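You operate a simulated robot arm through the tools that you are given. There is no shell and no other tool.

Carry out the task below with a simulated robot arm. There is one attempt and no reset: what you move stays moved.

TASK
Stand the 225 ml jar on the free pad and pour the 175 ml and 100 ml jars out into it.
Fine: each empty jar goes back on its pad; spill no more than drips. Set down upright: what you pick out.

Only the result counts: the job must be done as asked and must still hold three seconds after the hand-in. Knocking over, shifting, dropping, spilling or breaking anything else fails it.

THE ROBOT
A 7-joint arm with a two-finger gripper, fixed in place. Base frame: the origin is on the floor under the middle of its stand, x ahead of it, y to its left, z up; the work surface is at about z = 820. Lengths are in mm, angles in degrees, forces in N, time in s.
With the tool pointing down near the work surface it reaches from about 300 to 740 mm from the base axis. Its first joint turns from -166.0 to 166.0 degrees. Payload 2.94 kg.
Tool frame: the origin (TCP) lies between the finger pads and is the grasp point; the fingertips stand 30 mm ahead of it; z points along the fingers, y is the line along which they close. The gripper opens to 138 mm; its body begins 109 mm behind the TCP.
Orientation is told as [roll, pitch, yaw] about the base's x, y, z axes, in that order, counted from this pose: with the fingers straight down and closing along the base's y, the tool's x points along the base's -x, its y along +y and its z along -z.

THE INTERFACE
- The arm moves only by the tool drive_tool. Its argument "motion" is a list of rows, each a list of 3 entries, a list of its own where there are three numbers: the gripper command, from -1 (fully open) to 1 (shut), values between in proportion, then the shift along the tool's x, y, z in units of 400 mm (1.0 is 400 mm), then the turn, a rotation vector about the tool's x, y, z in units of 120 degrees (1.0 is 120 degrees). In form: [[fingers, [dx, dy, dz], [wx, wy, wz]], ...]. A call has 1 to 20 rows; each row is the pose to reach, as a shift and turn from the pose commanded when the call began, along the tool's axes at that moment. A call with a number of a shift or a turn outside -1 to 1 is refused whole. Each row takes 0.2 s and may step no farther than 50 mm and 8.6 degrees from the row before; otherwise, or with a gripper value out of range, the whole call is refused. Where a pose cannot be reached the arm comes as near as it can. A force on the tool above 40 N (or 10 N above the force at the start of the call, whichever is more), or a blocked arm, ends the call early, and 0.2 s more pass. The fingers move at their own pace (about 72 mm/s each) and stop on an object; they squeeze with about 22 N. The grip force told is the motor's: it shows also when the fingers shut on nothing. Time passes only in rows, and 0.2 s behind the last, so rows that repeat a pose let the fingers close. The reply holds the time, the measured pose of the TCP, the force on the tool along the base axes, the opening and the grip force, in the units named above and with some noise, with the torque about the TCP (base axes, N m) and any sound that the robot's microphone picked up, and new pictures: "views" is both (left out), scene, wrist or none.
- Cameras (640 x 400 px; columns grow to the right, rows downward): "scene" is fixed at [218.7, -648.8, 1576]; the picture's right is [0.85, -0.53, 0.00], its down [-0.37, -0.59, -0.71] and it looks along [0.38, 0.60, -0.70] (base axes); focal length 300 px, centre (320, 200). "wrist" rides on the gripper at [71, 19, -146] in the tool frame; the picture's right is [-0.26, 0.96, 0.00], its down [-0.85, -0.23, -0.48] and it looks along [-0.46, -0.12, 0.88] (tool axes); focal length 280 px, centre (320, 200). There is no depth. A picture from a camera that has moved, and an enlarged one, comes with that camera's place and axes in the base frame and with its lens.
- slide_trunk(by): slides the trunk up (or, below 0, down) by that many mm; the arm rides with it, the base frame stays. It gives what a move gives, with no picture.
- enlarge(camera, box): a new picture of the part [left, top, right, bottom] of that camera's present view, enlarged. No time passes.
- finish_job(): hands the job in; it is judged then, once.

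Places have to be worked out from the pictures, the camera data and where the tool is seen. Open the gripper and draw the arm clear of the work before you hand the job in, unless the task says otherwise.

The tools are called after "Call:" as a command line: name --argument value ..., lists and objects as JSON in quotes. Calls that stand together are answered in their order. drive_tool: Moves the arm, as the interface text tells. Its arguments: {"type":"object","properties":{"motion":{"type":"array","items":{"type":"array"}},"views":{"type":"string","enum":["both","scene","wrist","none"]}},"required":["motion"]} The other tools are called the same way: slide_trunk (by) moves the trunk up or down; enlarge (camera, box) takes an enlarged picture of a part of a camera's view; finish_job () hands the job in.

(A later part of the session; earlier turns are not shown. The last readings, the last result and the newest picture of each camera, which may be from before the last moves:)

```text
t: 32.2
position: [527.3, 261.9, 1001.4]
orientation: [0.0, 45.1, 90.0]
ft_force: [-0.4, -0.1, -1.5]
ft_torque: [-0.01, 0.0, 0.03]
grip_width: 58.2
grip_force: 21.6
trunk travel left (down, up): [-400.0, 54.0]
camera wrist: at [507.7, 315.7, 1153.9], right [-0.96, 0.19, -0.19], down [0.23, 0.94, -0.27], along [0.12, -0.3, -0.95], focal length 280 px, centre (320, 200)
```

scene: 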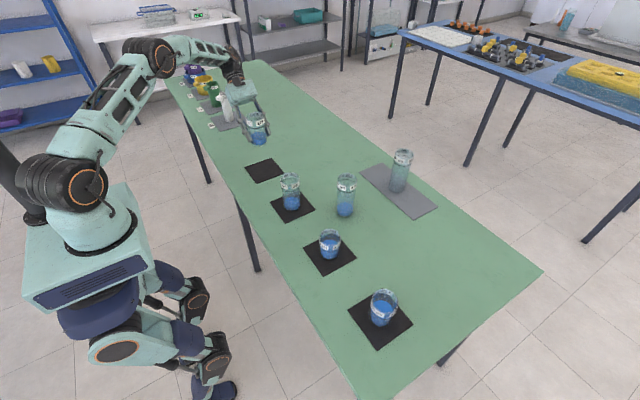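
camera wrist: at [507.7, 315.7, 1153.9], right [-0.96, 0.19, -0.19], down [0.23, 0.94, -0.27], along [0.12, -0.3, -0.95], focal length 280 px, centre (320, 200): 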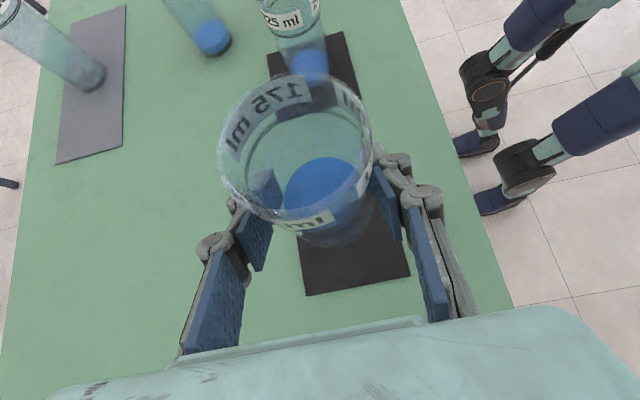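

The jar is held firmly, weight about 1.4 N. I carry it to y≈150 at the same height, then begin tilting toward the receiver up to 56°, still short of the receiver and below the spill angle.

Call:
drive_tool --motion '[[1, [0.015, 0, 0.014], [0, 0, 0]], [1, [0.05, 0, 0.046], [0, 0, 0]], [1, [0.09, 0, 0.082], [0, 0, 0]], [1, [0.13, 0, 0.119], [0, 0, 0]], [1, [0.17, 0, 0.1555], [0, 0, 0]], [1, [0.195, 0, 0.178], [0, 0, 0]], [1, [0.2068, 0, 0.1892], [0, -0.015, 0]], [1, [0.2068, 0, 0.1892], [0, -0.04, 0]], [1, [0.2068, 0, 0.1892], [0, -0.075, 0]], [1, [0.2068, 0, 0.1892], [0, -0.11, 0]], [1, [0.2068, 0, 0.1892], [0, -0.15, 0]], [1, [0.2068, 0, 0.1892], [0, -0.19, 0]], [1, [0.2068, 0, 0.1892], [0, -0.23, 0]], [1, [0.2068, 0, 0.1892], [0, -0.27, 0]], [1, [0.2068, 0, 0.1892], [0, -0.31, 0]], [1, [0.2068, 0, 0.1892], [0, -0.35, 0]], [1, [0.2068, 0, 0.1892], [0, -0.39, 0]], [1, [0.2068, 0, 0.1892], [0, -0.425, 0]], [1, [0.2068, 0, 0.1892], [0, -0.45, 0]], [1, [0.2068, 0, 0.1892], [0, -0.4667, 0]]]' --views "both"

```text
t: 36.4
position: [527.7, 149.0, 1004.2]
orientation: [0.1, -11.1, 90.1]
ft_force: [0.1, -0.7, -1.6]
ft_torque: [0.0, 0.0, 0.0]
grip_width: 58.3
grip_force: 22.1
trunk travel left (down, up): [-400.0, 54.0]
camera wrist: at [506.7, 52.8, 1134.4], right [-0.96, 0.26, 0.05], down [0.23, 0.74, 0.63], along [0.13, 0.62, -0.78], focal length 280 px, centre (320, 200)
```

scene: 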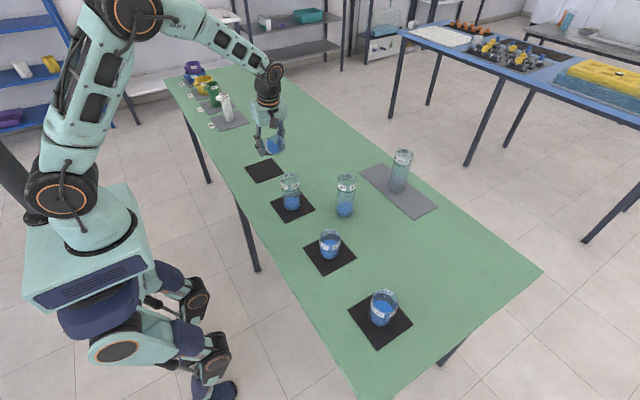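
wrist: 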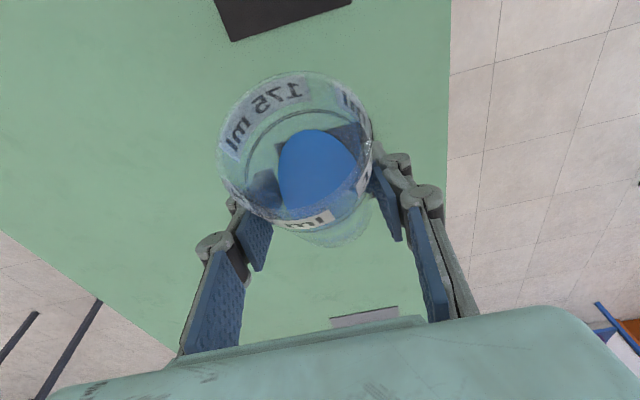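

Tilt is 56° with no liquid out. I take a closer look at the held jar and the receiver before moving in.

Call:
enlarge --camera "scene" --box '[235, 115, 331, 220]'

Call:
enlarge --camera "wrist" --box '[200, 60, 400, 260]'

```text
3.81 times, centred on (283, 168) of scene
camera zoom: at [218.7, -648.8, 1576.0], right [0.85, -0.53, 0.0], down [-0.37, -0.59, -0.71], along [0.38, 0.6, -0.7], focal length 1144 px, centre (461, 324)
```

zoom: 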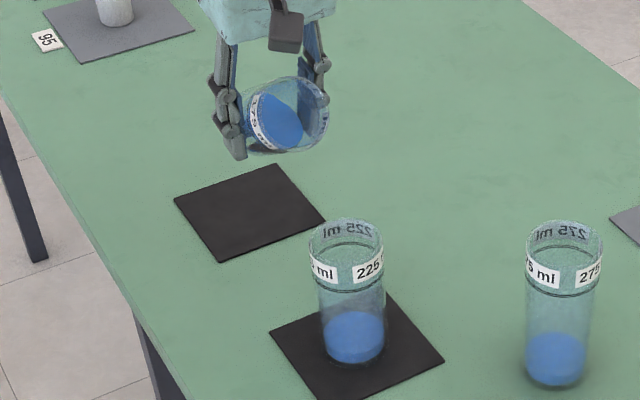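

```text
2.00 times, centred on (300, 160) of wrist
camera zoom: at [506.7, 52.8, 1134.4], right [-0.96, 0.26, 0.05], down [0.23, 0.74, 0.63], along [0.13, 0.62, -0.78], focal length 561 px, centre (360, 280)
```

zoom: 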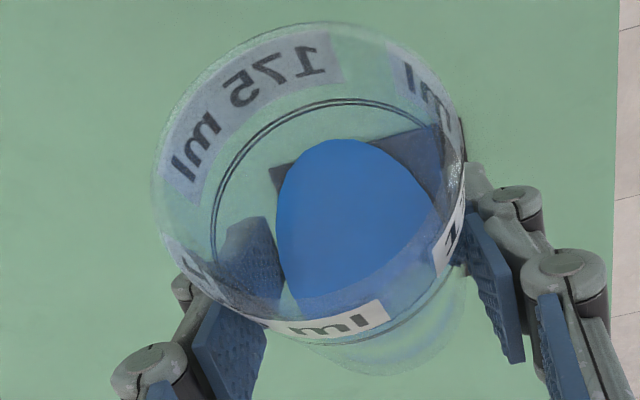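

The jar is steady, with the surface well inside it. I move in to bring its lip over the receiver's near half (lip at about y=37, z=980) at a 60° tilt.

Call:
drive_tool --motion '[[1, [0.01, 0, 0.0034], [0, -0.003, 0]], [1, [0.035, 0, 0.012], [0, -0.009, 0]], [1, [0.065, 0, 0.0222], [0, -0.0167, 0]], [1, [0.095, 0, 0.0325], [0, -0.024, 0]], [1, [0.12, 0, 0.041], [0, -0.031, 0]], [1, [0.1296, 0, 0.0443], [0, -0.0333, 0]], [1, [0.1296, 0, 0.0443], [0, -0.0333, 0]]]' --views "both"

Call:
enlarge --camera "scene" --box '[240, 120, 336, 225]'

```text
t: 38.0
position: [526.7, 103.3, 976.4]
orientation: [0.0, -14.9, 90.0]
ft_force: [-1.1, -0.7, -1.0]
ft_torque: [0.02, -0.01, -0.03]
grip_width: 58.3
grip_force: 22.0
trunk travel left (down, up): [-400.0, 54.0]
camera wrist: at [507.0, -2.5, 1100.2], right [-0.96, 0.25, 0.07], down [0.23, 0.7, 0.68], along [0.12, 0.67, -0.73], focal length 280 px, centre (320, 200)
```

scene: 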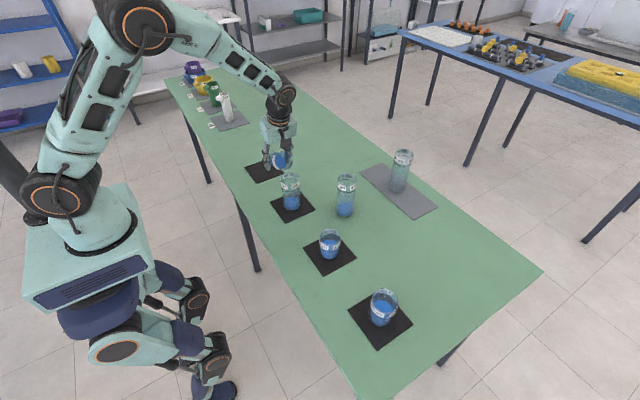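
wrist: 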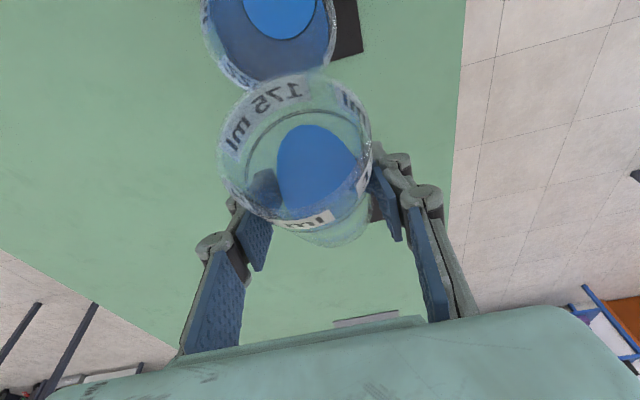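

```text
3.81 times, centred on (288, 172) of scene
camera zoom: at [218.7, -648.8, 1576.0], right [0.85, -0.53, 0.0], down [-0.37, -0.59, -0.71], along [0.38, 0.6, -0.7], focal length 1144 px, centre (442, 305)
```

zoom: 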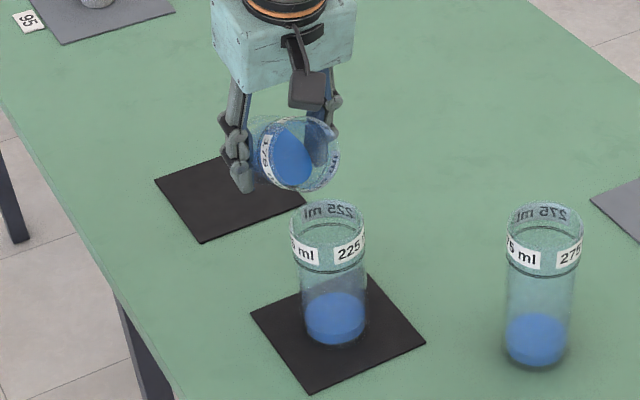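

The geometry matches the prediction: the receiver rim sits at (526,24), z≈950, and the source lip is about 30 mm above its near half. I start the slow pour, rotating about the lip from 60° to 73°.

Call:
drive_tool --motion '[[1, [-0.0016, 0, -0.0055], [0, -0.0167, 0]], [1, [-0.003, 0, -0.011], [0, -0.0333, 0]], [1, [-0.0042, 0, -0.0166], [0, -0.05, 0]], [1, [-0.0052, 0, -0.0223], [0, -0.0667, 0]], [1, [-0.0057, 0, -0.0251], [0, -0.075, 0]], [1, [-0.0061, 0, -0.0279], [0, -0.0833, 0]], [1, [-0.0063, 0, -0.0308], [0, -0.0917, 0]], [1, [-0.0066, 0, -0.0336], [0, -0.1, 0]], [1, [-0.0068, 0, -0.0365], [0, -0.1083, 0]]]' --views "both"

Call:
enlarge --camera "scene" --box '[240, 120, 336, 225]'

```text
t: 40.0
position: [525.8, 101.6, 991.7]
orientation: [0.1, -28.1, 90.0]
ft_force: [-0.7, 0.2, -1.0]
ft_torque: [0.01, 0.0, 0.01]
grip_width: 58.3
grip_force: 21.7
trunk travel left (down, up): [-400.0, 54.0]
camera wrist: at [506.7, -28.9, 1088.1], right [-0.96, 0.23, 0.12], down [0.23, 0.53, 0.82], along [0.13, 0.82, -0.56], focal length 280 px, centre (320, 200)
```

scene: 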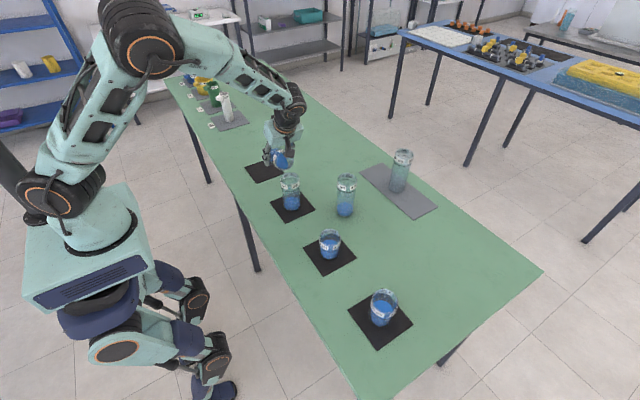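
wrist: 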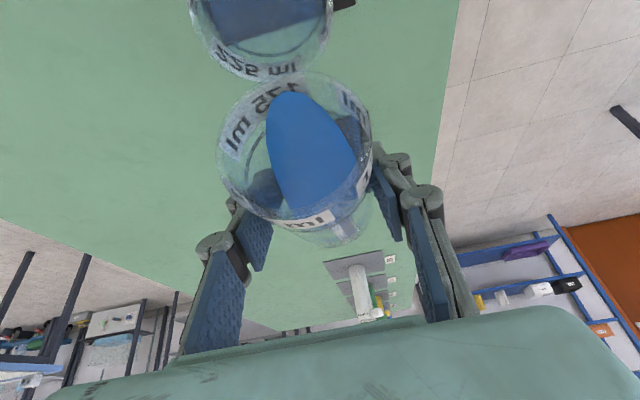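

```text
3.81 times, centred on (288, 172) of scene
camera zoom: at [218.7, -648.8, 1576.0], right [0.85, -0.53, 0.0], down [-0.37, -0.59, -0.71], along [0.38, 0.6, -0.7], focal length 1144 px, centre (442, 305)
```

zoom: 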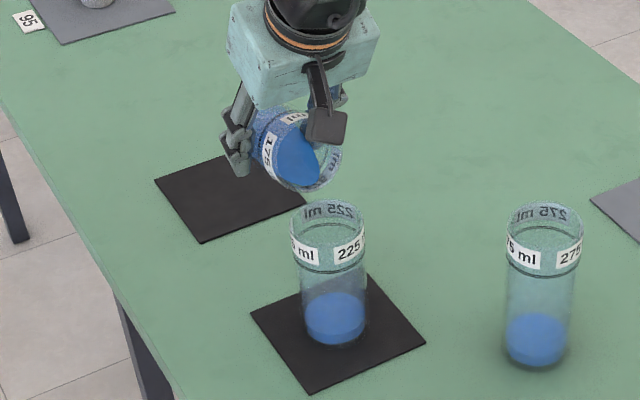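

The liquid tongue is nearly at the lip, with nothing out yet. I continue at 0.5° per step from 73° to 80°.

Call:
drive_tool --motion '[[1, [-0.0004, 0, -0.0014], [0, -0.0042, 0]], [1, [-0.0008, 0, -0.0027], [0, -0.0083, 0]], [1, [-0.0012, 0, -0.0041], [0, -0.0125, 0]], [1, [-0.0016, 0, -0.0055], [0, -0.0167, 0]], [1, [-0.002, 0, -0.0069], [0, -0.0208, 0]], [1, [-0.0023, 0, -0.0082], [0, -0.025, 0]], [1, [-0.0027, 0, -0.0096], [0, -0.0292, 0]], [1, [-0.003, 0, -0.011], [0, -0.0333, 0]], [1, [-0.0034, 0, -0.0124], [0, -0.0375, 0]], [1, [-0.0037, 0, -0.0138], [0, -0.0417, 0]], [1, [-0.004, 0, -0.0152], [0, -0.0458, 0]], [1, [-0.0042, 0, -0.0166], [0, -0.05, 0]], [1, [-0.0045, 0, -0.018], [0, -0.0542, 0]], [1, [-0.0048, 0, -0.0194], [0, -0.0583, 0]]]' --views "both"

Call:
enlarge --camera "scene" --box '[240, 120, 336, 225]'

```text
t: 43.0
position: [527.8, 99.0, 999.5]
orientation: [0.0, -34.9, 89.9]
ft_force: [0.2, 0.3, -1.4]
ft_torque: [-0.03, 0.04, 0.01]
grip_width: 58.4
grip_force: 21.9
trunk travel left (down, up): [-400.0, 54.0]
camera wrist: at [507.0, -42.2, 1079.5], right [-0.96, 0.22, 0.15], down [0.23, 0.42, 0.88], along [0.13, 0.88, -0.46], focal length 280 px, centre (320, 200)
```

scene: 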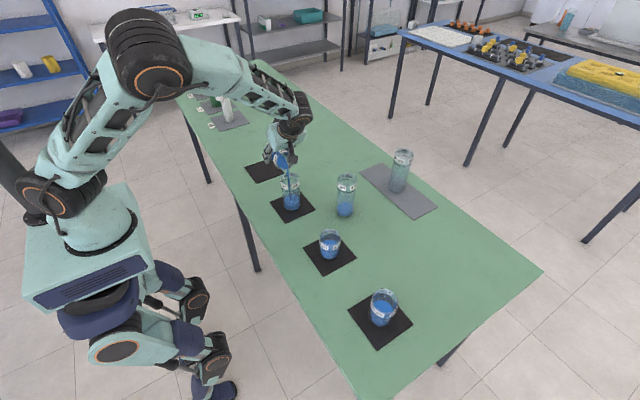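
wrist: 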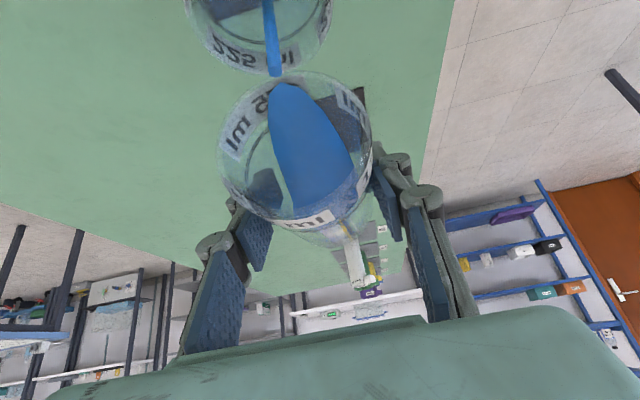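

```text
3.81 times, centred on (288, 172) of scene
camera zoom: at [218.7, -648.8, 1576.0], right [0.85, -0.53, 0.0], down [-0.37, -0.59, -0.71], along [0.38, 0.6, -0.7], focal length 1144 px, centre (442, 305)
```

zoom: 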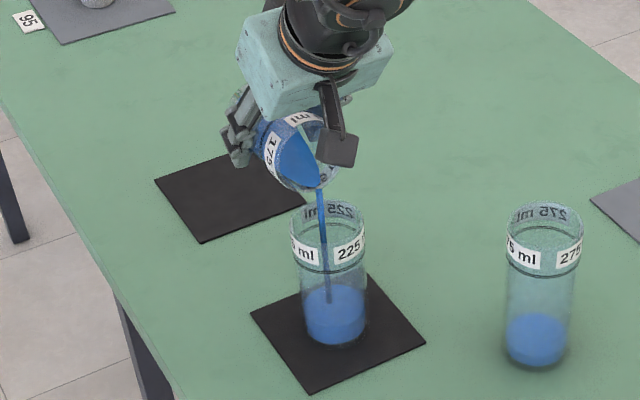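

A thin stream falls cleanly into the 225 ml jar. I keep rotating at the same slow rate from 80° to 87°.

Call:
drive_tool --motion '[[1, [-0.0004, 0, -0.0014], [0, -0.0042, 0]], [1, [-0.0008, 0, -0.0027], [0, -0.0083, 0]], [1, [-0.0012, 0, -0.0041], [0, -0.0125, 0]], [1, [-0.0016, 0, -0.0055], [0, -0.0167, 0]], [1, [-0.002, 0, -0.0069], [0, -0.0208, 0]], [1, [-0.0023, 0, -0.0082], [0, -0.025, 0]], [1, [-0.0027, 0, -0.0096], [0, -0.0292, 0]], [1, [-0.003, 0, -0.011], [0, -0.0333, 0]], [1, [-0.0034, 0, -0.0124], [0, -0.0375, 0]], [1, [-0.0037, 0, -0.0138], [0, -0.0417, 0]], [1, [-0.004, 0, -0.0152], [0, -0.0458, 0]], [1, [-0.0042, 0, -0.0166], [0, -0.05, 0]], [1, [-0.0045, 0, -0.018], [0, -0.0542, 0]], [1, [-0.0048, 0, -0.0194], [0, -0.0583, 0]]]' --views "both"

Call:
enlarge --camera "scene" --box '[240, 120, 336, 225]'

```text
t: 46.0
position: [526.6, 96.4, 1007.6]
orientation: [-0.1, -41.9, 90.0]
ft_force: [0.2, -0.4, -1.2]
ft_torque: [0.01, -0.01, -0.01]
grip_width: 58.2
grip_force: 21.8
trunk travel left (down, up): [-400.0, 54.0]
camera wrist: at [506.4, -52.9, 1068.7], right [-0.97, 0.2, 0.17], down [0.23, 0.31, 0.92], along [0.13, 0.93, -0.35], focal length 280 px, centre (320, 200)
```

scene: 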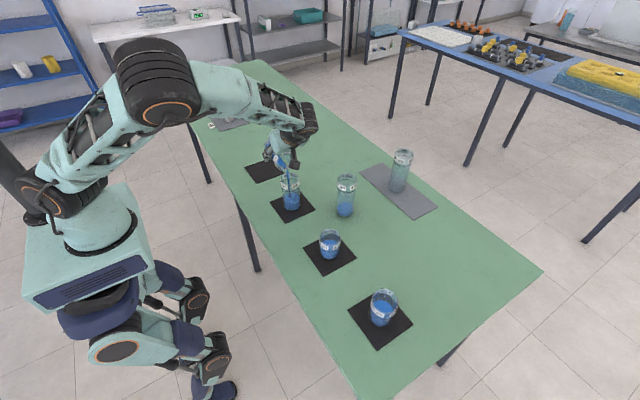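
wrist: 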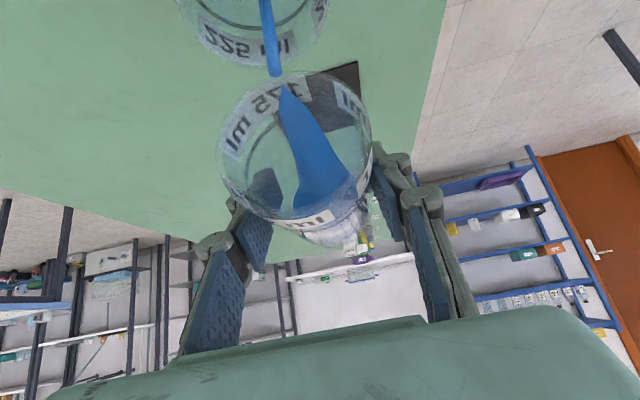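

```text
3.81 times, centred on (288, 172) of scene
camera zoom: at [218.7, -648.8, 1576.0], right [0.85, -0.53, 0.0], down [-0.37, -0.59, -0.71], along [0.38, 0.6, -0.7], focal length 1144 px, centre (442, 305)
```

zoom: 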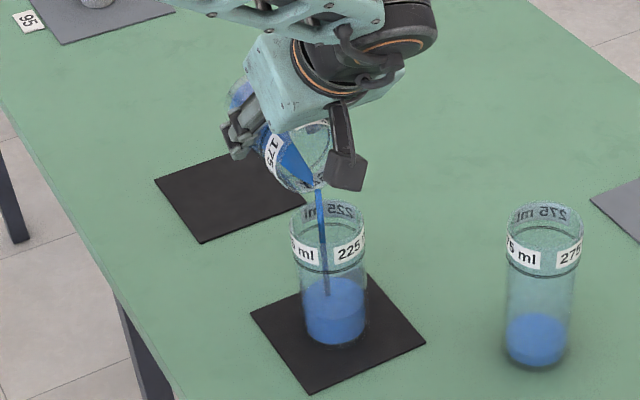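

The stream stays centred and the source is nearly drained. I continue from 87° to 100° at a similar rate.

Call:
drive_tool --motion '[[1, [-0.0004, 0, -0.0014], [0, -0.0042, 0]], [1, [-0.0008, 0, -0.0027], [0, -0.0083, 0]], [1, [-0.0012, 0, -0.0041], [0, -0.0125, 0]], [1, [-0.0016, 0, -0.0055], [0, -0.0167, 0]], [1, [-0.002, 0, -0.0069], [0, -0.0208, 0]], [1, [-0.0023, 0, -0.0082], [0, -0.025, 0]], [1, [-0.0027, 0, -0.0096], [0, -0.0292, 0]], [1, [-0.003, 0, -0.011], [0, -0.0333, 0]], [1, [-0.0034, 0, -0.0124], [0, -0.0375, 0]], [1, [-0.0037, 0, -0.0138], [0, -0.0417, 0]], [1, [-0.0042, 0, -0.0166], [0, -0.05, 0]], [1, [-0.0048, 0, -0.0194], [0, -0.0583, 0]], [1, [-0.0052, 0, -0.0222], [0, -0.0667, 0]], [1, [-0.0057, 0, -0.0251], [0, -0.075, 0]], [1, [-0.0061, 0, -0.0279], [0, -0.0833, 0]], [1, [-0.0064, 0, -0.0307], [0, -0.0917, 0]], [1, [-0.0067, 0, -0.0336], [0, -0.1, 0]], [1, [-0.0069, 0, -0.0364], [0, -0.1083, 0]], [1, [-0.0069, 0, -0.0364], [0, -0.1083, 0]], [1, [-0.0069, 0, -0.0364], [0, -0.1083, 0]]]' --views "both"

Call:
enlarge --camera "scene" --box '[240, 120, 336, 225]'

```text
t: 50.2
position: [525.3, 88.8, 1019.0]
orientation: [-0.1, -54.9, 90.0]
ft_force: [-0.6, 0.5, -1.8]
ft_torque: [-0.01, 0.01, 0.01]
grip_width: 58.2
grip_force: 22.2
trunk travel left (down, up): [-400.0, 54.0]
camera wrist: at [506.4, -70.5, 1046.1], right [-0.97, 0.15, 0.21], down [0.23, 0.1, 0.97], along [0.13, 0.98, -0.13], focal length 280 px, centre (320, 200)
```

scene: 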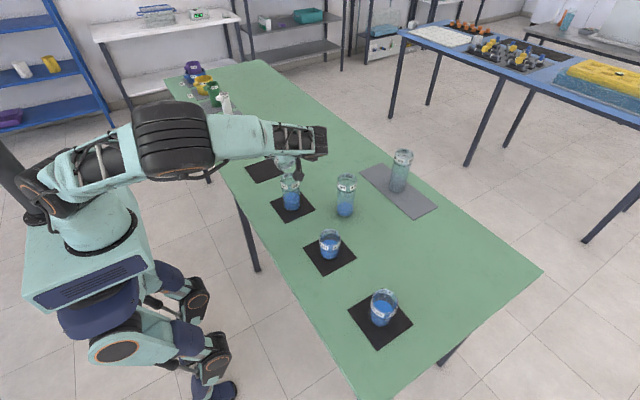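
wrist: 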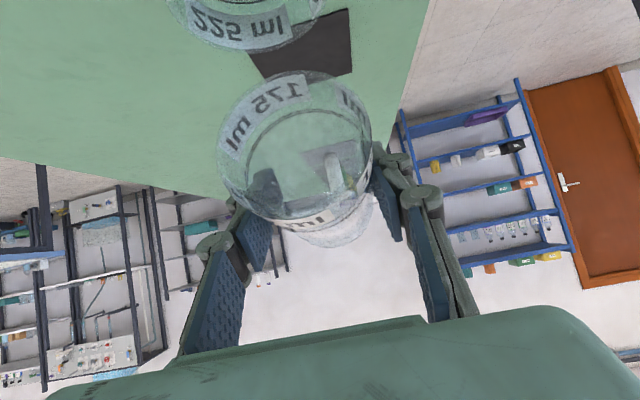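

```text
3.81 times, centred on (288, 172) of scene
camera zoom: at [218.7, -648.8, 1576.0], right [0.85, -0.53, 0.0], down [-0.37, -0.59, -0.71], along [0.38, 0.6, -0.7], focal length 1144 px, centre (442, 305)
```

zoom: 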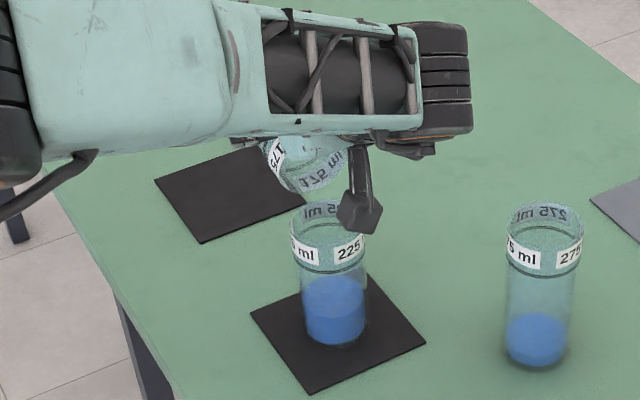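

The 175 ml jar looks empty. I check inside, then tip slightly further to 106° and hold a moment to let the last drops fall.

Call:
drive_tool --motion '[[1, [-0.0008, 0, -0.0027], [0, -0.0083, 0]], [1, [-0.0016, 0, -0.0055], [0, -0.0167, 0]], [1, [-0.0023, 0, -0.0082], [0, -0.025, 0]], [1, [-0.003, 0, -0.011], [0, -0.0333, 0]], [1, [-0.0037, 0, -0.0138], [0, -0.0417, 0]], [1, [-0.0042, 0, -0.0166], [0, -0.05, 0]], [1, [-0.0042, 0, -0.0166], [0, -0.05, 0]], [1, [-0.0042, 0, -0.0166], [0, -0.05, 0]], [1, [-0.0042, 0, -0.0166], [0, -0.05, 0]], [1, [-0.0042, 0, -0.0166], [0, -0.05, 0]], [1, [-0.0042, 0, -0.0166], [0, -0.05, 0]], [1, [-0.0042, 0, -0.0166], [0, -0.05, 0]], [1, [-0.0042, 0, -0.0166], [0, -0.05, 0]], [1, [-0.0042, 0, -0.0166], [0, -0.05, 0]], [1, [-0.0042, 0, -0.0166], [0, -0.05, 0]]]' --views "both"

Call:
enlarge --camera "wrist" --box '[160, 0, 400, 250]'

```text
t: 53.4
position: [526.3, 84.0, 1024.9]
orientation: [-0.1, -60.9, 90.0]
ft_force: [0.5, -0.9, -0.2]
ft_torque: [0.0, 0.03, 0.01]
grip_width: 58.3
grip_force: 22.4
trunk travel left (down, up): [-400.0, 54.0]
camera wrist: at [506.9, -76.9, 1034.5], right [-0.97, 0.13, 0.23], down [0.23, 0.0, 0.97], along [0.13, 0.99, -0.03], focal length 280 px, centre (320, 200)
```

scene: 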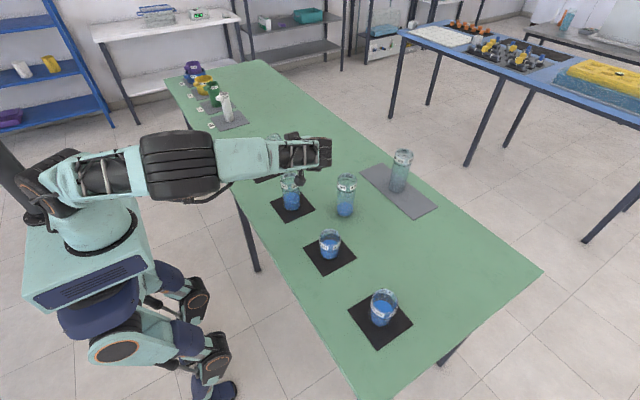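
wrist: 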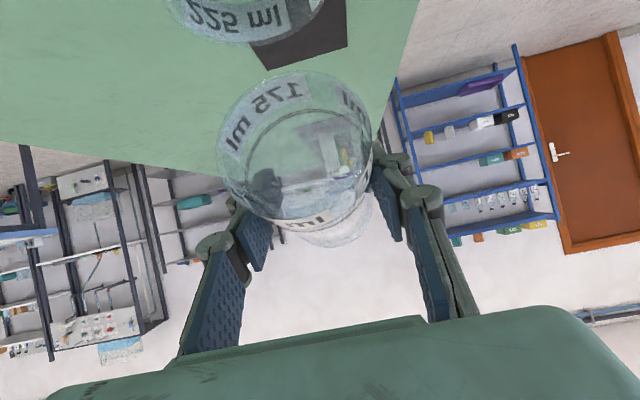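

```text
1.60 times, centred on (280, 125) of wrist
camera zoom: at [506.9, -76.9, 1034.5], right [-0.97, 0.13, 0.23], down [0.23, 0.0, 0.97], along [0.13, 0.99, -0.03], focal length 449 px, centre (384, 320)
```

zoom: 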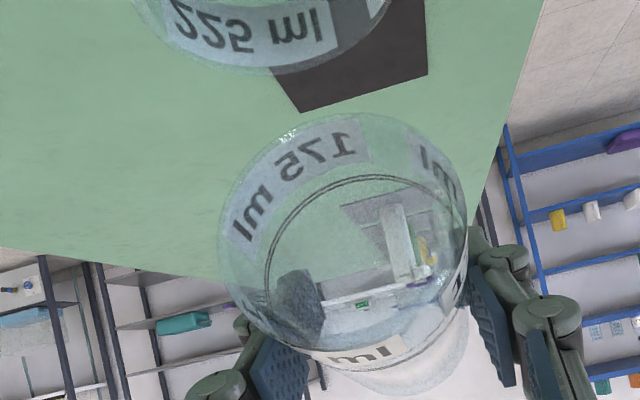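

The 175 ml jar is drained clear. I draw it back away from the receiver and turn it upright over its own pad at about (527,262,1000).

Call:
drive_tool --motion '[[1, [-0.0145, 0, 0.0262], [0, 0, 0]], [1, [-0.0388, 0, 0.07], [0, 0, 0]], [1, [-0.0654, 0, 0.1181], [0, 0.0167, 0]], [1, [-0.0921, 0, 0.1662], [0, 0.0583, 0]], [1, [-0.1164, 0, 0.2099], [0, 0.1167, 0]], [1, [-0.1406, 0, 0.2536], [0, 0.1833, 0]], [1, [-0.1624, 0, 0.293], [0, 0.25, 0]], [1, [-0.1794, 0, 0.3236], [0, 0.3167, 0]], [1, [-0.1874, 0, 0.3535], [0, 0.3833, 0]], [1, [-0.1905, 0, 0.3746], [0, 0.45, 0]], [1, [-0.189, 0, 0.3926], [0, 0.5167, 0]], [1, [-0.1851, 0, 0.4062], [0, 0.5833, 0]], [1, [-0.1769, 0, 0.4119], [0, 0.65, 0]], [1, [-0.1703, 0, 0.4155], [0, 0.7167, 0]], [1, [-0.1659, 0, 0.418], [0, 0.775, 0]], [1, [-0.1631, 0, 0.4195], [0, 0.825, 0]], [1, [-0.1631, 0, 0.4195], [0, 0.8625, 0]], [1, [-0.1631, 0, 0.4195], [0, 0.8833, 0]], [1, [-0.1631, 0, 0.4195], [0, 0.8833, 0]]]' --views "both"

Call:
enlarge --camera "scene" --box '[235, 110, 341, 225]'

```text
t: 57.4
position: [528.0, 261.8, 1001.5]
orientation: [0.0, 45.1, 89.9]
ft_force: [-0.3, 0.5, -1.3]
ft_torque: [0.02, 0.04, 0.0]
grip_width: 58.6
grip_force: 21.6
trunk travel left (down, up): [-400.0, 54.0]
camera wrist: at [506.8, 315.8, 1154.8], right [-0.96, 0.19, -0.19], down [0.23, 0.94, -0.27], along [0.12, -0.3, -0.95], focal length 280 px, centre (320, 200)
```

scene: 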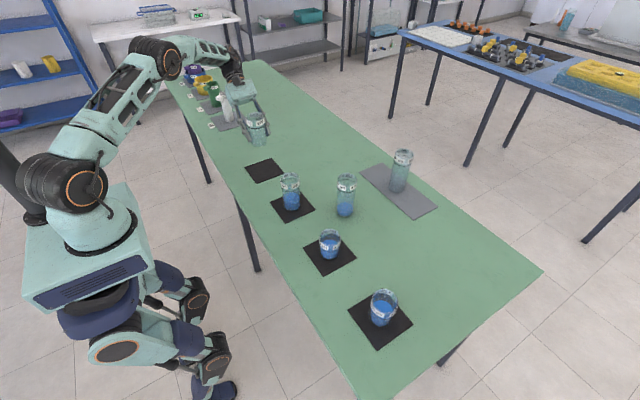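
wrist: 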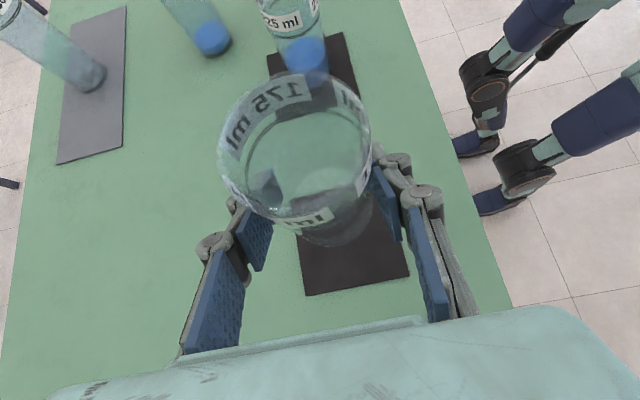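

```text
3.48 times, centred on (288, 168) of scene
camera zoom: at [218.7, -648.8, 1576.0], right [0.85, -0.53, 0.0], down [-0.37, -0.59, -0.71], along [0.38, 0.6, -0.7], focal length 1044 px, centre (431, 313)
```

zoom: 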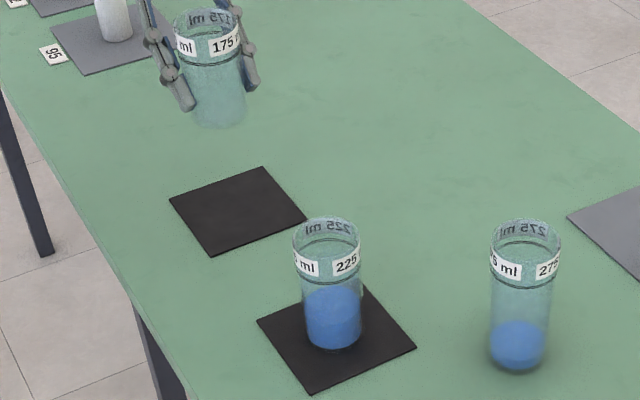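

The receiver has risen, no spill is visible, and the 175 ml jar is upright over its pad. I lower it 127 mm, then feel for contact.

Call:
drive_tool --motion '[[1, [-0.02, 0, 0.02], [0, 0, 0]], [1, [-0.06, 0, 0.06], [0, 0, 0]], [1, [-0.105, 0, 0.105], [0, 0, 0]], [1, [-0.15, 0, 0.15], [0, 0, 0]], [1, [-0.19, 0, 0.19], [0, 0, 0]], [1, [-0.215, 0, 0.215], [0, 0, 0]], [1, [-0.2245, 0, 0.2245], [0, 0, 0]], [1, [-0.2245, 0, 0.2245], [0, 0, 0]]]' --views "wrist"

Call:
drive_tool --motion '[[1, [-0.0018, 0, 0.0018], [0, 0, 0]], [1, [-0.0018, 0, 0.0018], [0, 0, 0]]]' --views "none"

```text
t: 59.2
position: [528.3, 262.0, 874.3]
orientation: [0.0, 45.1, 89.9]
ft_force: [-0.2, 0.2, -0.9]
ft_torque: [0.02, -0.01, -0.02]
grip_width: 58.3
grip_force: 22.5
trunk travel left (down, up): [-400.0, 54.0]
camera wrist: at [508.1, 316.1, 1028.1], right [-0.96, 0.19, -0.19], down [0.23, 0.94, -0.26], along [0.13, -0.3, -0.95], focal length 280 px, centre (320, 200)
```

wrist: 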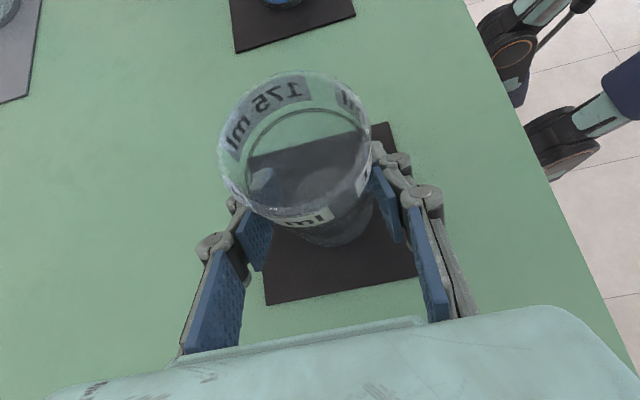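

```text
t: 59.8
position: [528.5, 263.7, 874.0]
orientation: [0.1, 45.1, 90.0]
ft_force: [-0.1, -0.8, -0.5]
ft_torque: [0.01, -0.02, 0.02]
grip_width: 58.3
grip_force: 22.0
trunk travel left (down, up): [-400.0, 54.0]
```

No contact yet at z≈873. I continue in 1 mm steps.

Call:
drive_tool --motion '[[1, [-0.0018, 0, 0.0018], [0, 0, 0]], [1, [-0.0018, 0, 0.0018], [0, 0, 0]]]' --views "none"

Call:
drive_tool --motion '[[1, [-0.0018, 0, 0.0018], [0, 0, 0]], [1, [-0.0018, 0, 0.0018], [0, 0, 0]]]' --views "none"

```text
t: 60.4
position: [528.6, 261.7, 872.6]
orientation: [0.0, 45.1, 90.0]
ft_force: [1.0, -0.6, -0.9]
ft_torque: [-0.02, 0.01, 0.0]
grip_width: 58.2
grip_force: 22.4
trunk travel left (down, up): [-400.0, 54.0]
```

```text
t: 61.0
position: [528.4, 262.3, 872.0]
orientation: [0.0, 45.1, 89.9]
ft_force: [-0.6, -0.2, -1.6]
ft_torque: [0.0, -0.02, 0.03]
grip_width: 58.4
grip_force: 22.5
trunk travel left (down, up): [-400.0, 54.0]
```

Still hanging freely (about −1 N). I step down further.

Call:
drive_tool --motion '[[1, [-0.0018, 0, 0.0018], [0, 0, 0]], [1, [-0.0018, 0, 0.0018], [0, 0, 0]]]' --views "none"

Call:
drive_tool --motion '[[1, [-0.0018, 0, 0.0018], [0, 0, 0]], [1, [-0.0018, 0, 0.0018], [0, 0, 0]]]' --views "none"

```text
t: 61.6
position: [528.1, 261.1, 870.8]
orientation: [-0.1, 45.1, 89.8]
ft_force: [-1.1, -0.6, 3.1]
ft_torque: [-0.09, -0.04, -0.03]
grip_width: 58.1
grip_force: 21.8
trunk travel left (down, up): [-400.0, 54.0]
```

```text
t: 62.2
position: [527.2, 262.1, 871.0]
orientation: [-0.2, 45.2, 89.8]
ft_force: [1.8, 1.8, 12.0]
ft_torque: [-0.14, 0.08, 0.01]
grip_width: 58.4
grip_force: 22.4
trunk travel left (down, up): [-400.0, 54.0]
```

Contact: 12 N. I ease back 1 mm and open the fingers.

Call:
drive_tool --motion '[[1, [0.0018, 0, -0.0018], [0, 0, 0]], [1, [0.0018, 0, -0.0018], [0, 0, 0]], [0.4, [0.0018, 0, -0.0018], [0, 0, 0]], [0.1, [0.0018, 0, -0.0018], [0, 0, 0]], [-0.4, [0.0018, 0, -0.0018], [0, 0, 0]], [-1, [0.0018, 0, -0.0018], [0, 0, 0]], [-1, [0.0018, 0, -0.0018], [0, 0, 0]], [-1, [0.0018, 0, -0.0018], [0, 0, 0]]]' --views "both"

```text
t: 64.0
position: [527.3, 262.9, 869.9]
orientation: [-0.1, 45.1, 89.9]
ft_force: [-0.6, -0.5, 0.1]
ft_torque: [0.06, 0.01, -0.02]
grip_width: 137.9
grip_force: 0.0
trunk travel left (down, up): [-400.0, 54.0]
camera wrist: at [507.2, 316.3, 1023.7], right [-0.96, 0.19, -0.19], down [0.23, 0.94, -0.26], along [0.12, -0.3, -0.95], focal length 280 px, centre (320, 200)
```

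scene: 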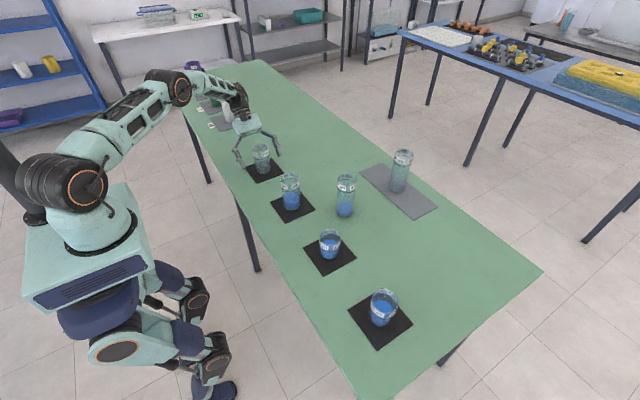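
wrist: 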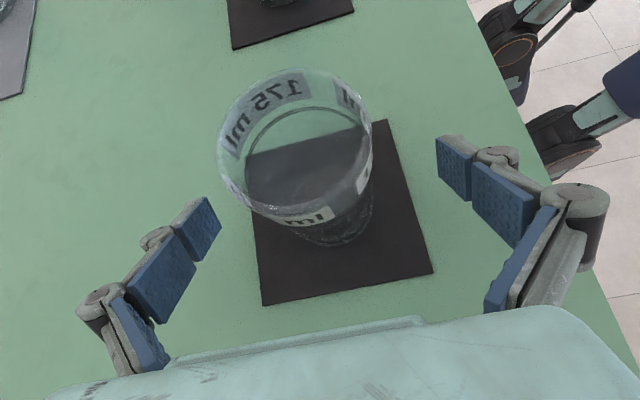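

The empty 175 ml jar stands upright on its pad. I rise straight up 200 mm clear of it.

Call:
drive_tool --motion '[[-1, [0.03, 0, -0.03], [0, 0, 0]], [-1, [0.1, 0, -0.1], [0, 0, 0]], [-1, [0.17, 0, -0.17], [0, 0, 0]], [-1, [0.24, 0, -0.24], [0, 0, 0]], [-1, [0.31, 0, -0.31], [0, 0, 0]], [-1, [0.3535, 0, -0.3535], [0, 0, 0]]]' --views "scene"

Call:
enlarge --camera "scene" --box '[235, 130, 335, 230]'

```text
t: 65.4
position: [525.6, 263.5, 1072.5]
orientation: [0.0, 45.1, 90.0]
ft_force: [-1.1, 0.1, -0.5]
ft_torque: [-0.02, 0.03, -0.02]
grip_width: 137.9
grip_force: 0.2
trunk travel left (down, up): [-400.0, 54.0]
```

scene: 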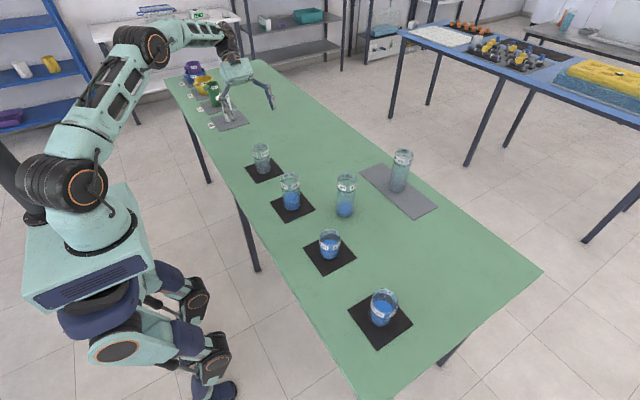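

```text
4.00 times, centred on (285, 180) of scene
camera zoom: at [218.7, -648.8, 1576.0], right [0.85, -0.53, 0.0], down [-0.37, -0.59, -0.71], along [0.38, 0.6, -0.7], focal length 1201 px, centre (460, 280)
```

zoom: 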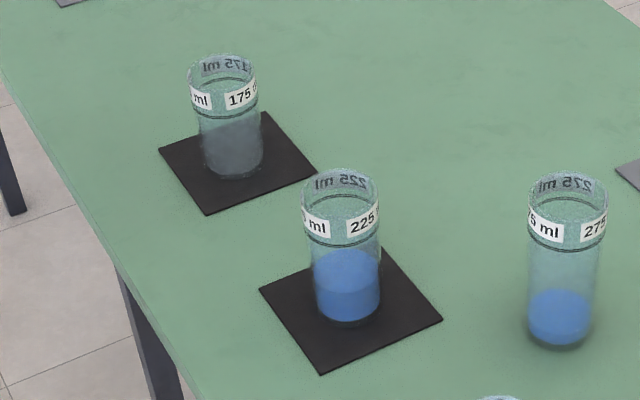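

No spill around the pads; the 225 ml jar now holds both portions. I move the open tool across at this height to above the 100 ml jar.

Call:
drive_tool --motion '[[-1, [0.0645, 0, 0.0645], [0, 0, 0]], [-1, [0.1289, 0, 0.1289], [0, 0, 0]], [-1, [0.1934, 0, 0.1934], [0, 0, 0]], [-1, [0.2578, 0, 0.2578], [0, 0, 0]], [-1, [0.3223, 0, 0.3223], [0, 0, 0]], [-1, [0.3868, 0, 0.3868], [0, 0, 0]], [-1, [0.4512, 0, 0.4512], [0, 0, 0]], [-1, [0.5157, 0, 0.5157], [0, 0, 0]], [-1, [0.5802, 0, 0.5802], [0, 0, 0]], [-1, [0.6446, 0, 0.6446], [0, 0, 0]], [-1, [0.7091, 0, 0.7091], [0, 0, 0]], [-1, [0.7735, 0, 0.7735], [0, 0, 0]], [-1, [0.838, 0, 0.838], [0, 0, 0]]]' --views "both"

```text
t: 68.2
position: [529.1, -212.3, 1071.3]
orientation: [0.0, 45.1, 90.0]
ft_force: [0.1, -0.5, 0.0]
ft_torque: [0.02, 0.01, 0.02]
grip_width: 138.0
grip_force: 0.0
trunk travel left (down, up): [-400.0, 54.0]
camera wrist: at [506.8, -159.0, 1224.3], right [-0.96, 0.19, -0.19], down [0.23, 0.94, -0.26], along [0.13, -0.3, -0.95], focal length 280 px, centre (320, 200)
```

scene: 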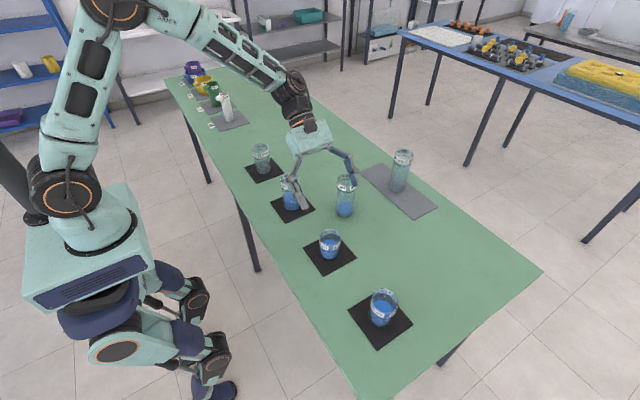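
wrist: 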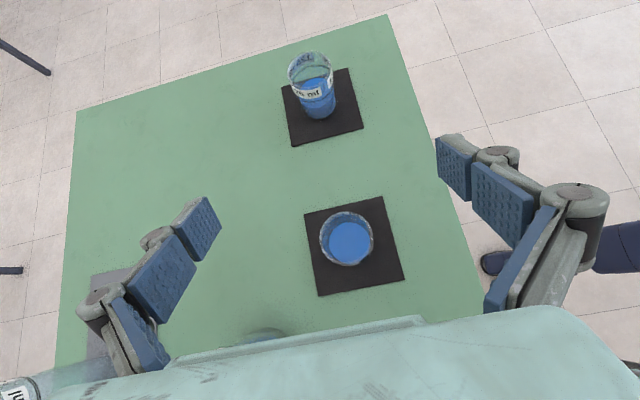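

The attitude holds above the 100 ml jar. I enlarge it to fix its axis and rim height, and check how the 275 ml jar lies relative to the left finger.

Call:
enlarge --camera "wrist" --box '[295, 190, 415, 305]'

Call:
enlarge --camera "scene" --box '[265, 100, 385, 290]'

```text
3.48 times, centred on (355, 248) of wrist
camera zoom: at [506.8, -159.0, 1224.3], right [-0.96, 0.19, -0.19], down [0.23, 0.94, -0.26], along [0.13, -0.3, -0.95], focal length 975 px, centre (198, 35)
```

zoom: 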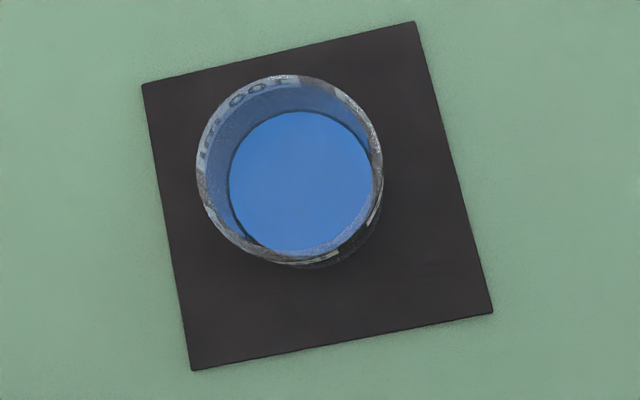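

```text
2.11 times, centred on (325, 195) of scene
camera zoom: at [218.7, -648.8, 1576.0], right [0.85, -0.53, 0.0], down [-0.37, -0.59, -0.71], along [0.38, 0.6, -0.7], focal length 632 px, centre (310, 210)
```

zoom: 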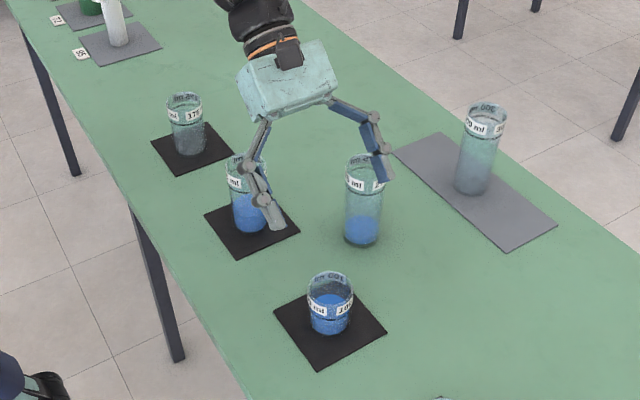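

The 100 ml jar's axis is about (527.5,−208.5), rim ≈ z 899. I narrow the opening to 100 mm (to keep well clear of the 275 ml jar) and descend part way.

Call:
drive_tool --motion '[[-0.45, [-0.01, 0, 0], [0, 0, 0]], [-0.45, [-0.07, 0, 0.06], [0, 0, 0]], [-0.45, [-0.13, 0, 0.12], [0, 0, 0]], [-0.45, [-0.19, 0, 0.18], [0, 0, 0]], [-0.45, [-0.2204, 0, 0.2109], [0, 0, 0]], [-0.45, [-0.2204, 0, 0.2109], [0, 0, 0]]]' --views "both"

Call:
enlarge --camera "scene" --box '[265, 120, 385, 290]'

```text
t: 69.6
position: [528.5, -208.2, 948.7]
orientation: [-0.1, 45.1, 89.9]
ft_force: [-0.1, 0.6, -0.6]
ft_torque: [-0.03, 0.0, 0.01]
grip_width: 100.3
grip_force: 0.1
trunk travel left (down, up): [-400.0, 54.0]
camera wrist: at [507.5, -154.8, 1102.2], right [-0.96, 0.19, -0.19], down [0.23, 0.94, -0.26], along [0.13, -0.3, -0.95], focal length 280 px, centre (320, 200)
```

scene: 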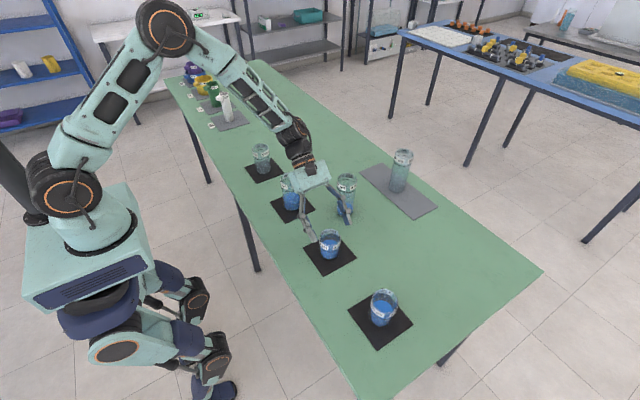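
wrist: 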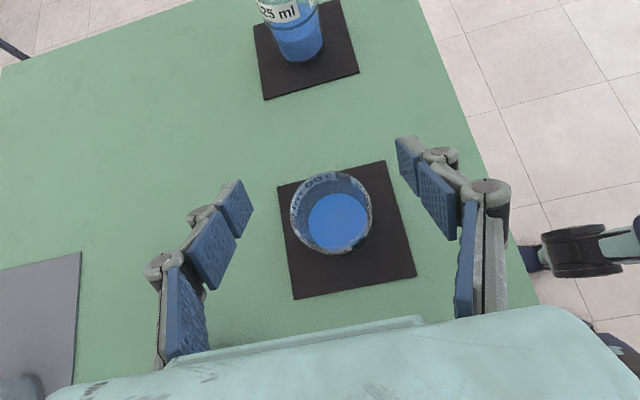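

```text
2.35 times, centred on (325, 205) of scene
camera zoom: at [218.7, -648.8, 1576.0], right [0.85, -0.53, 0.0], down [-0.37, -0.59, -0.71], along [0.38, 0.6, -0.7], focal length 706 px, centre (308, 188)
```

zoom: 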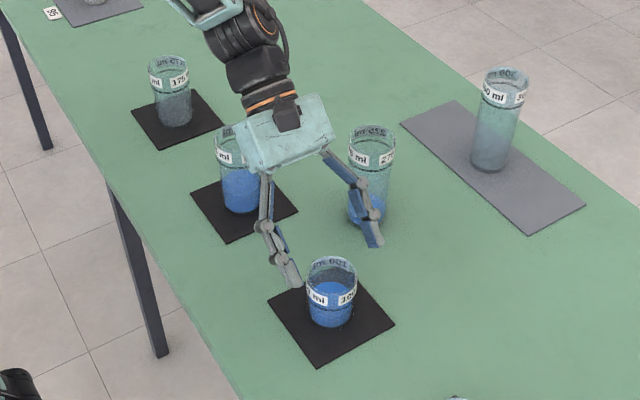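

The jar is centred between the fingers (axis ≈ (527.5,−207)), and clearances to the 225 and 275 ml jars look fine. I descend to a grip height of about z=862.

Call:
drive_tool --motion '[[-0.45, [-0.052, 0, 0.051], [0, 0, 0]], [-0.45, [-0.104, 0, 0.102], [0, 0, 0]], [-0.45, [-0.1547, 0, 0.1529], [0, 0, 0]], [-0.45, [-0.1547, 0, 0.1529], [0, 0, 0]]]' --views "both"

Call:
enlarge --camera "scene" --box '[265, 120, 385, 290]'

```text
t: 70.6
position: [527.6, -207.5, 861.7]
orientation: [0.0, 45.1, 89.9]
ft_force: [-0.4, -0.2, -0.4]
ft_torque: [-0.01, 0.02, 0.01]
grip_width: 100.1
grip_force: 0.0
trunk travel left (down, up): [-400.0, 54.0]
camera wrist: at [507.2, -154.0, 1015.7], right [-0.96, 0.18, -0.19], down [0.23, 0.94, -0.26], along [0.13, -0.3, -0.95], focal length 280 px, centre (320, 200)
```

scene: 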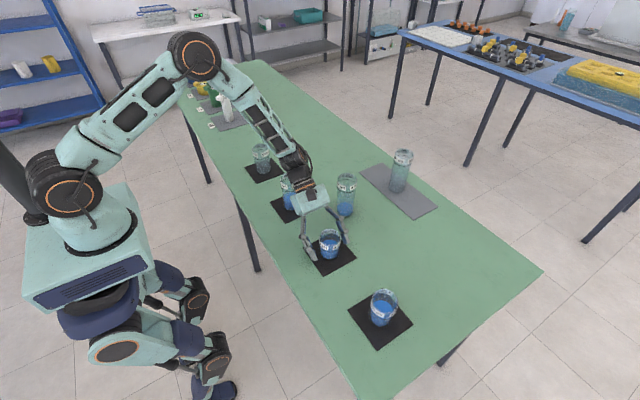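
wrist: 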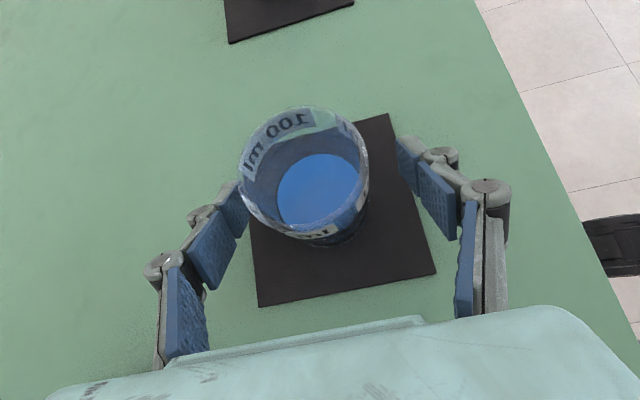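

```text
2.35 times, centred on (325, 205) of scene
camera zoom: at [218.7, -648.8, 1576.0], right [0.85, -0.53, 0.0], down [-0.37, -0.59, -0.71], along [0.38, 0.6, -0.7], focal length 706 px, centre (308, 188)
```

zoom: 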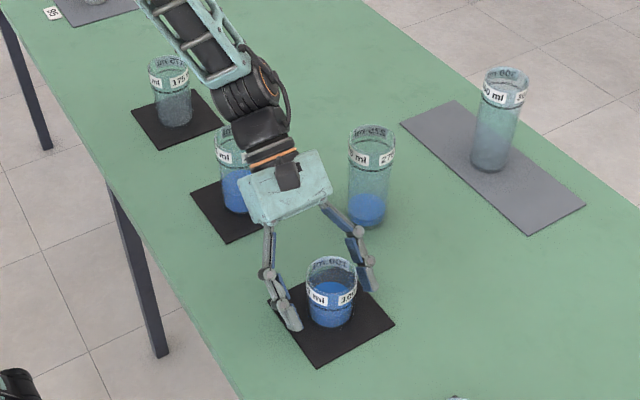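

The jar sits centred: axis (527.7,−206.5), rim z≈896. I close on it.

Call:
drive_tool --motion '[[1, [0, 0, 0], [0, 0, 0]], [1, [0, 0, 0], [0, 0, 0]], [1, [0, 0, 0], [0, 0, 0]], [1, [0, 0, 0], [0, 0, 0]], [1, [0, 0, 0], [0, 0, 0]]]' --views "wrist"

```text
t: 71.8
position: [527.6, -208.6, 861.8]
orientation: [-0.1, 45.1, 89.9]
ft_force: [1.8, -0.8, 1.5]
ft_torque: [0.0, -0.08, -0.01]
grip_width: 58.3
grip_force: 22.2
trunk travel left (down, up): [-400.0, 54.0]
camera wrist: at [507.1, -154.1, 1016.0], right [-0.96, 0.19, -0.19], down [0.23, 0.94, -0.26], along [0.13, -0.3, -0.95], focal length 280 px, centre (320, 200)
```

wrist: 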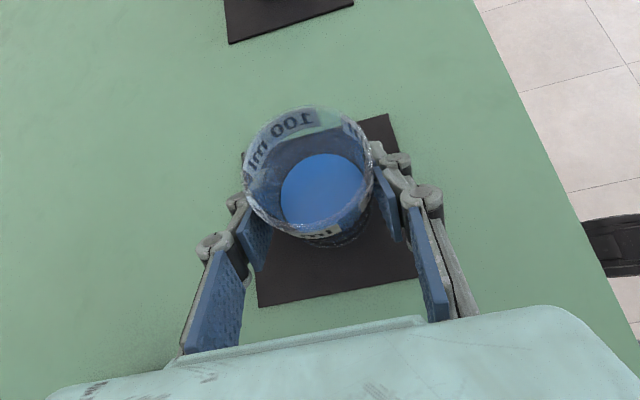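

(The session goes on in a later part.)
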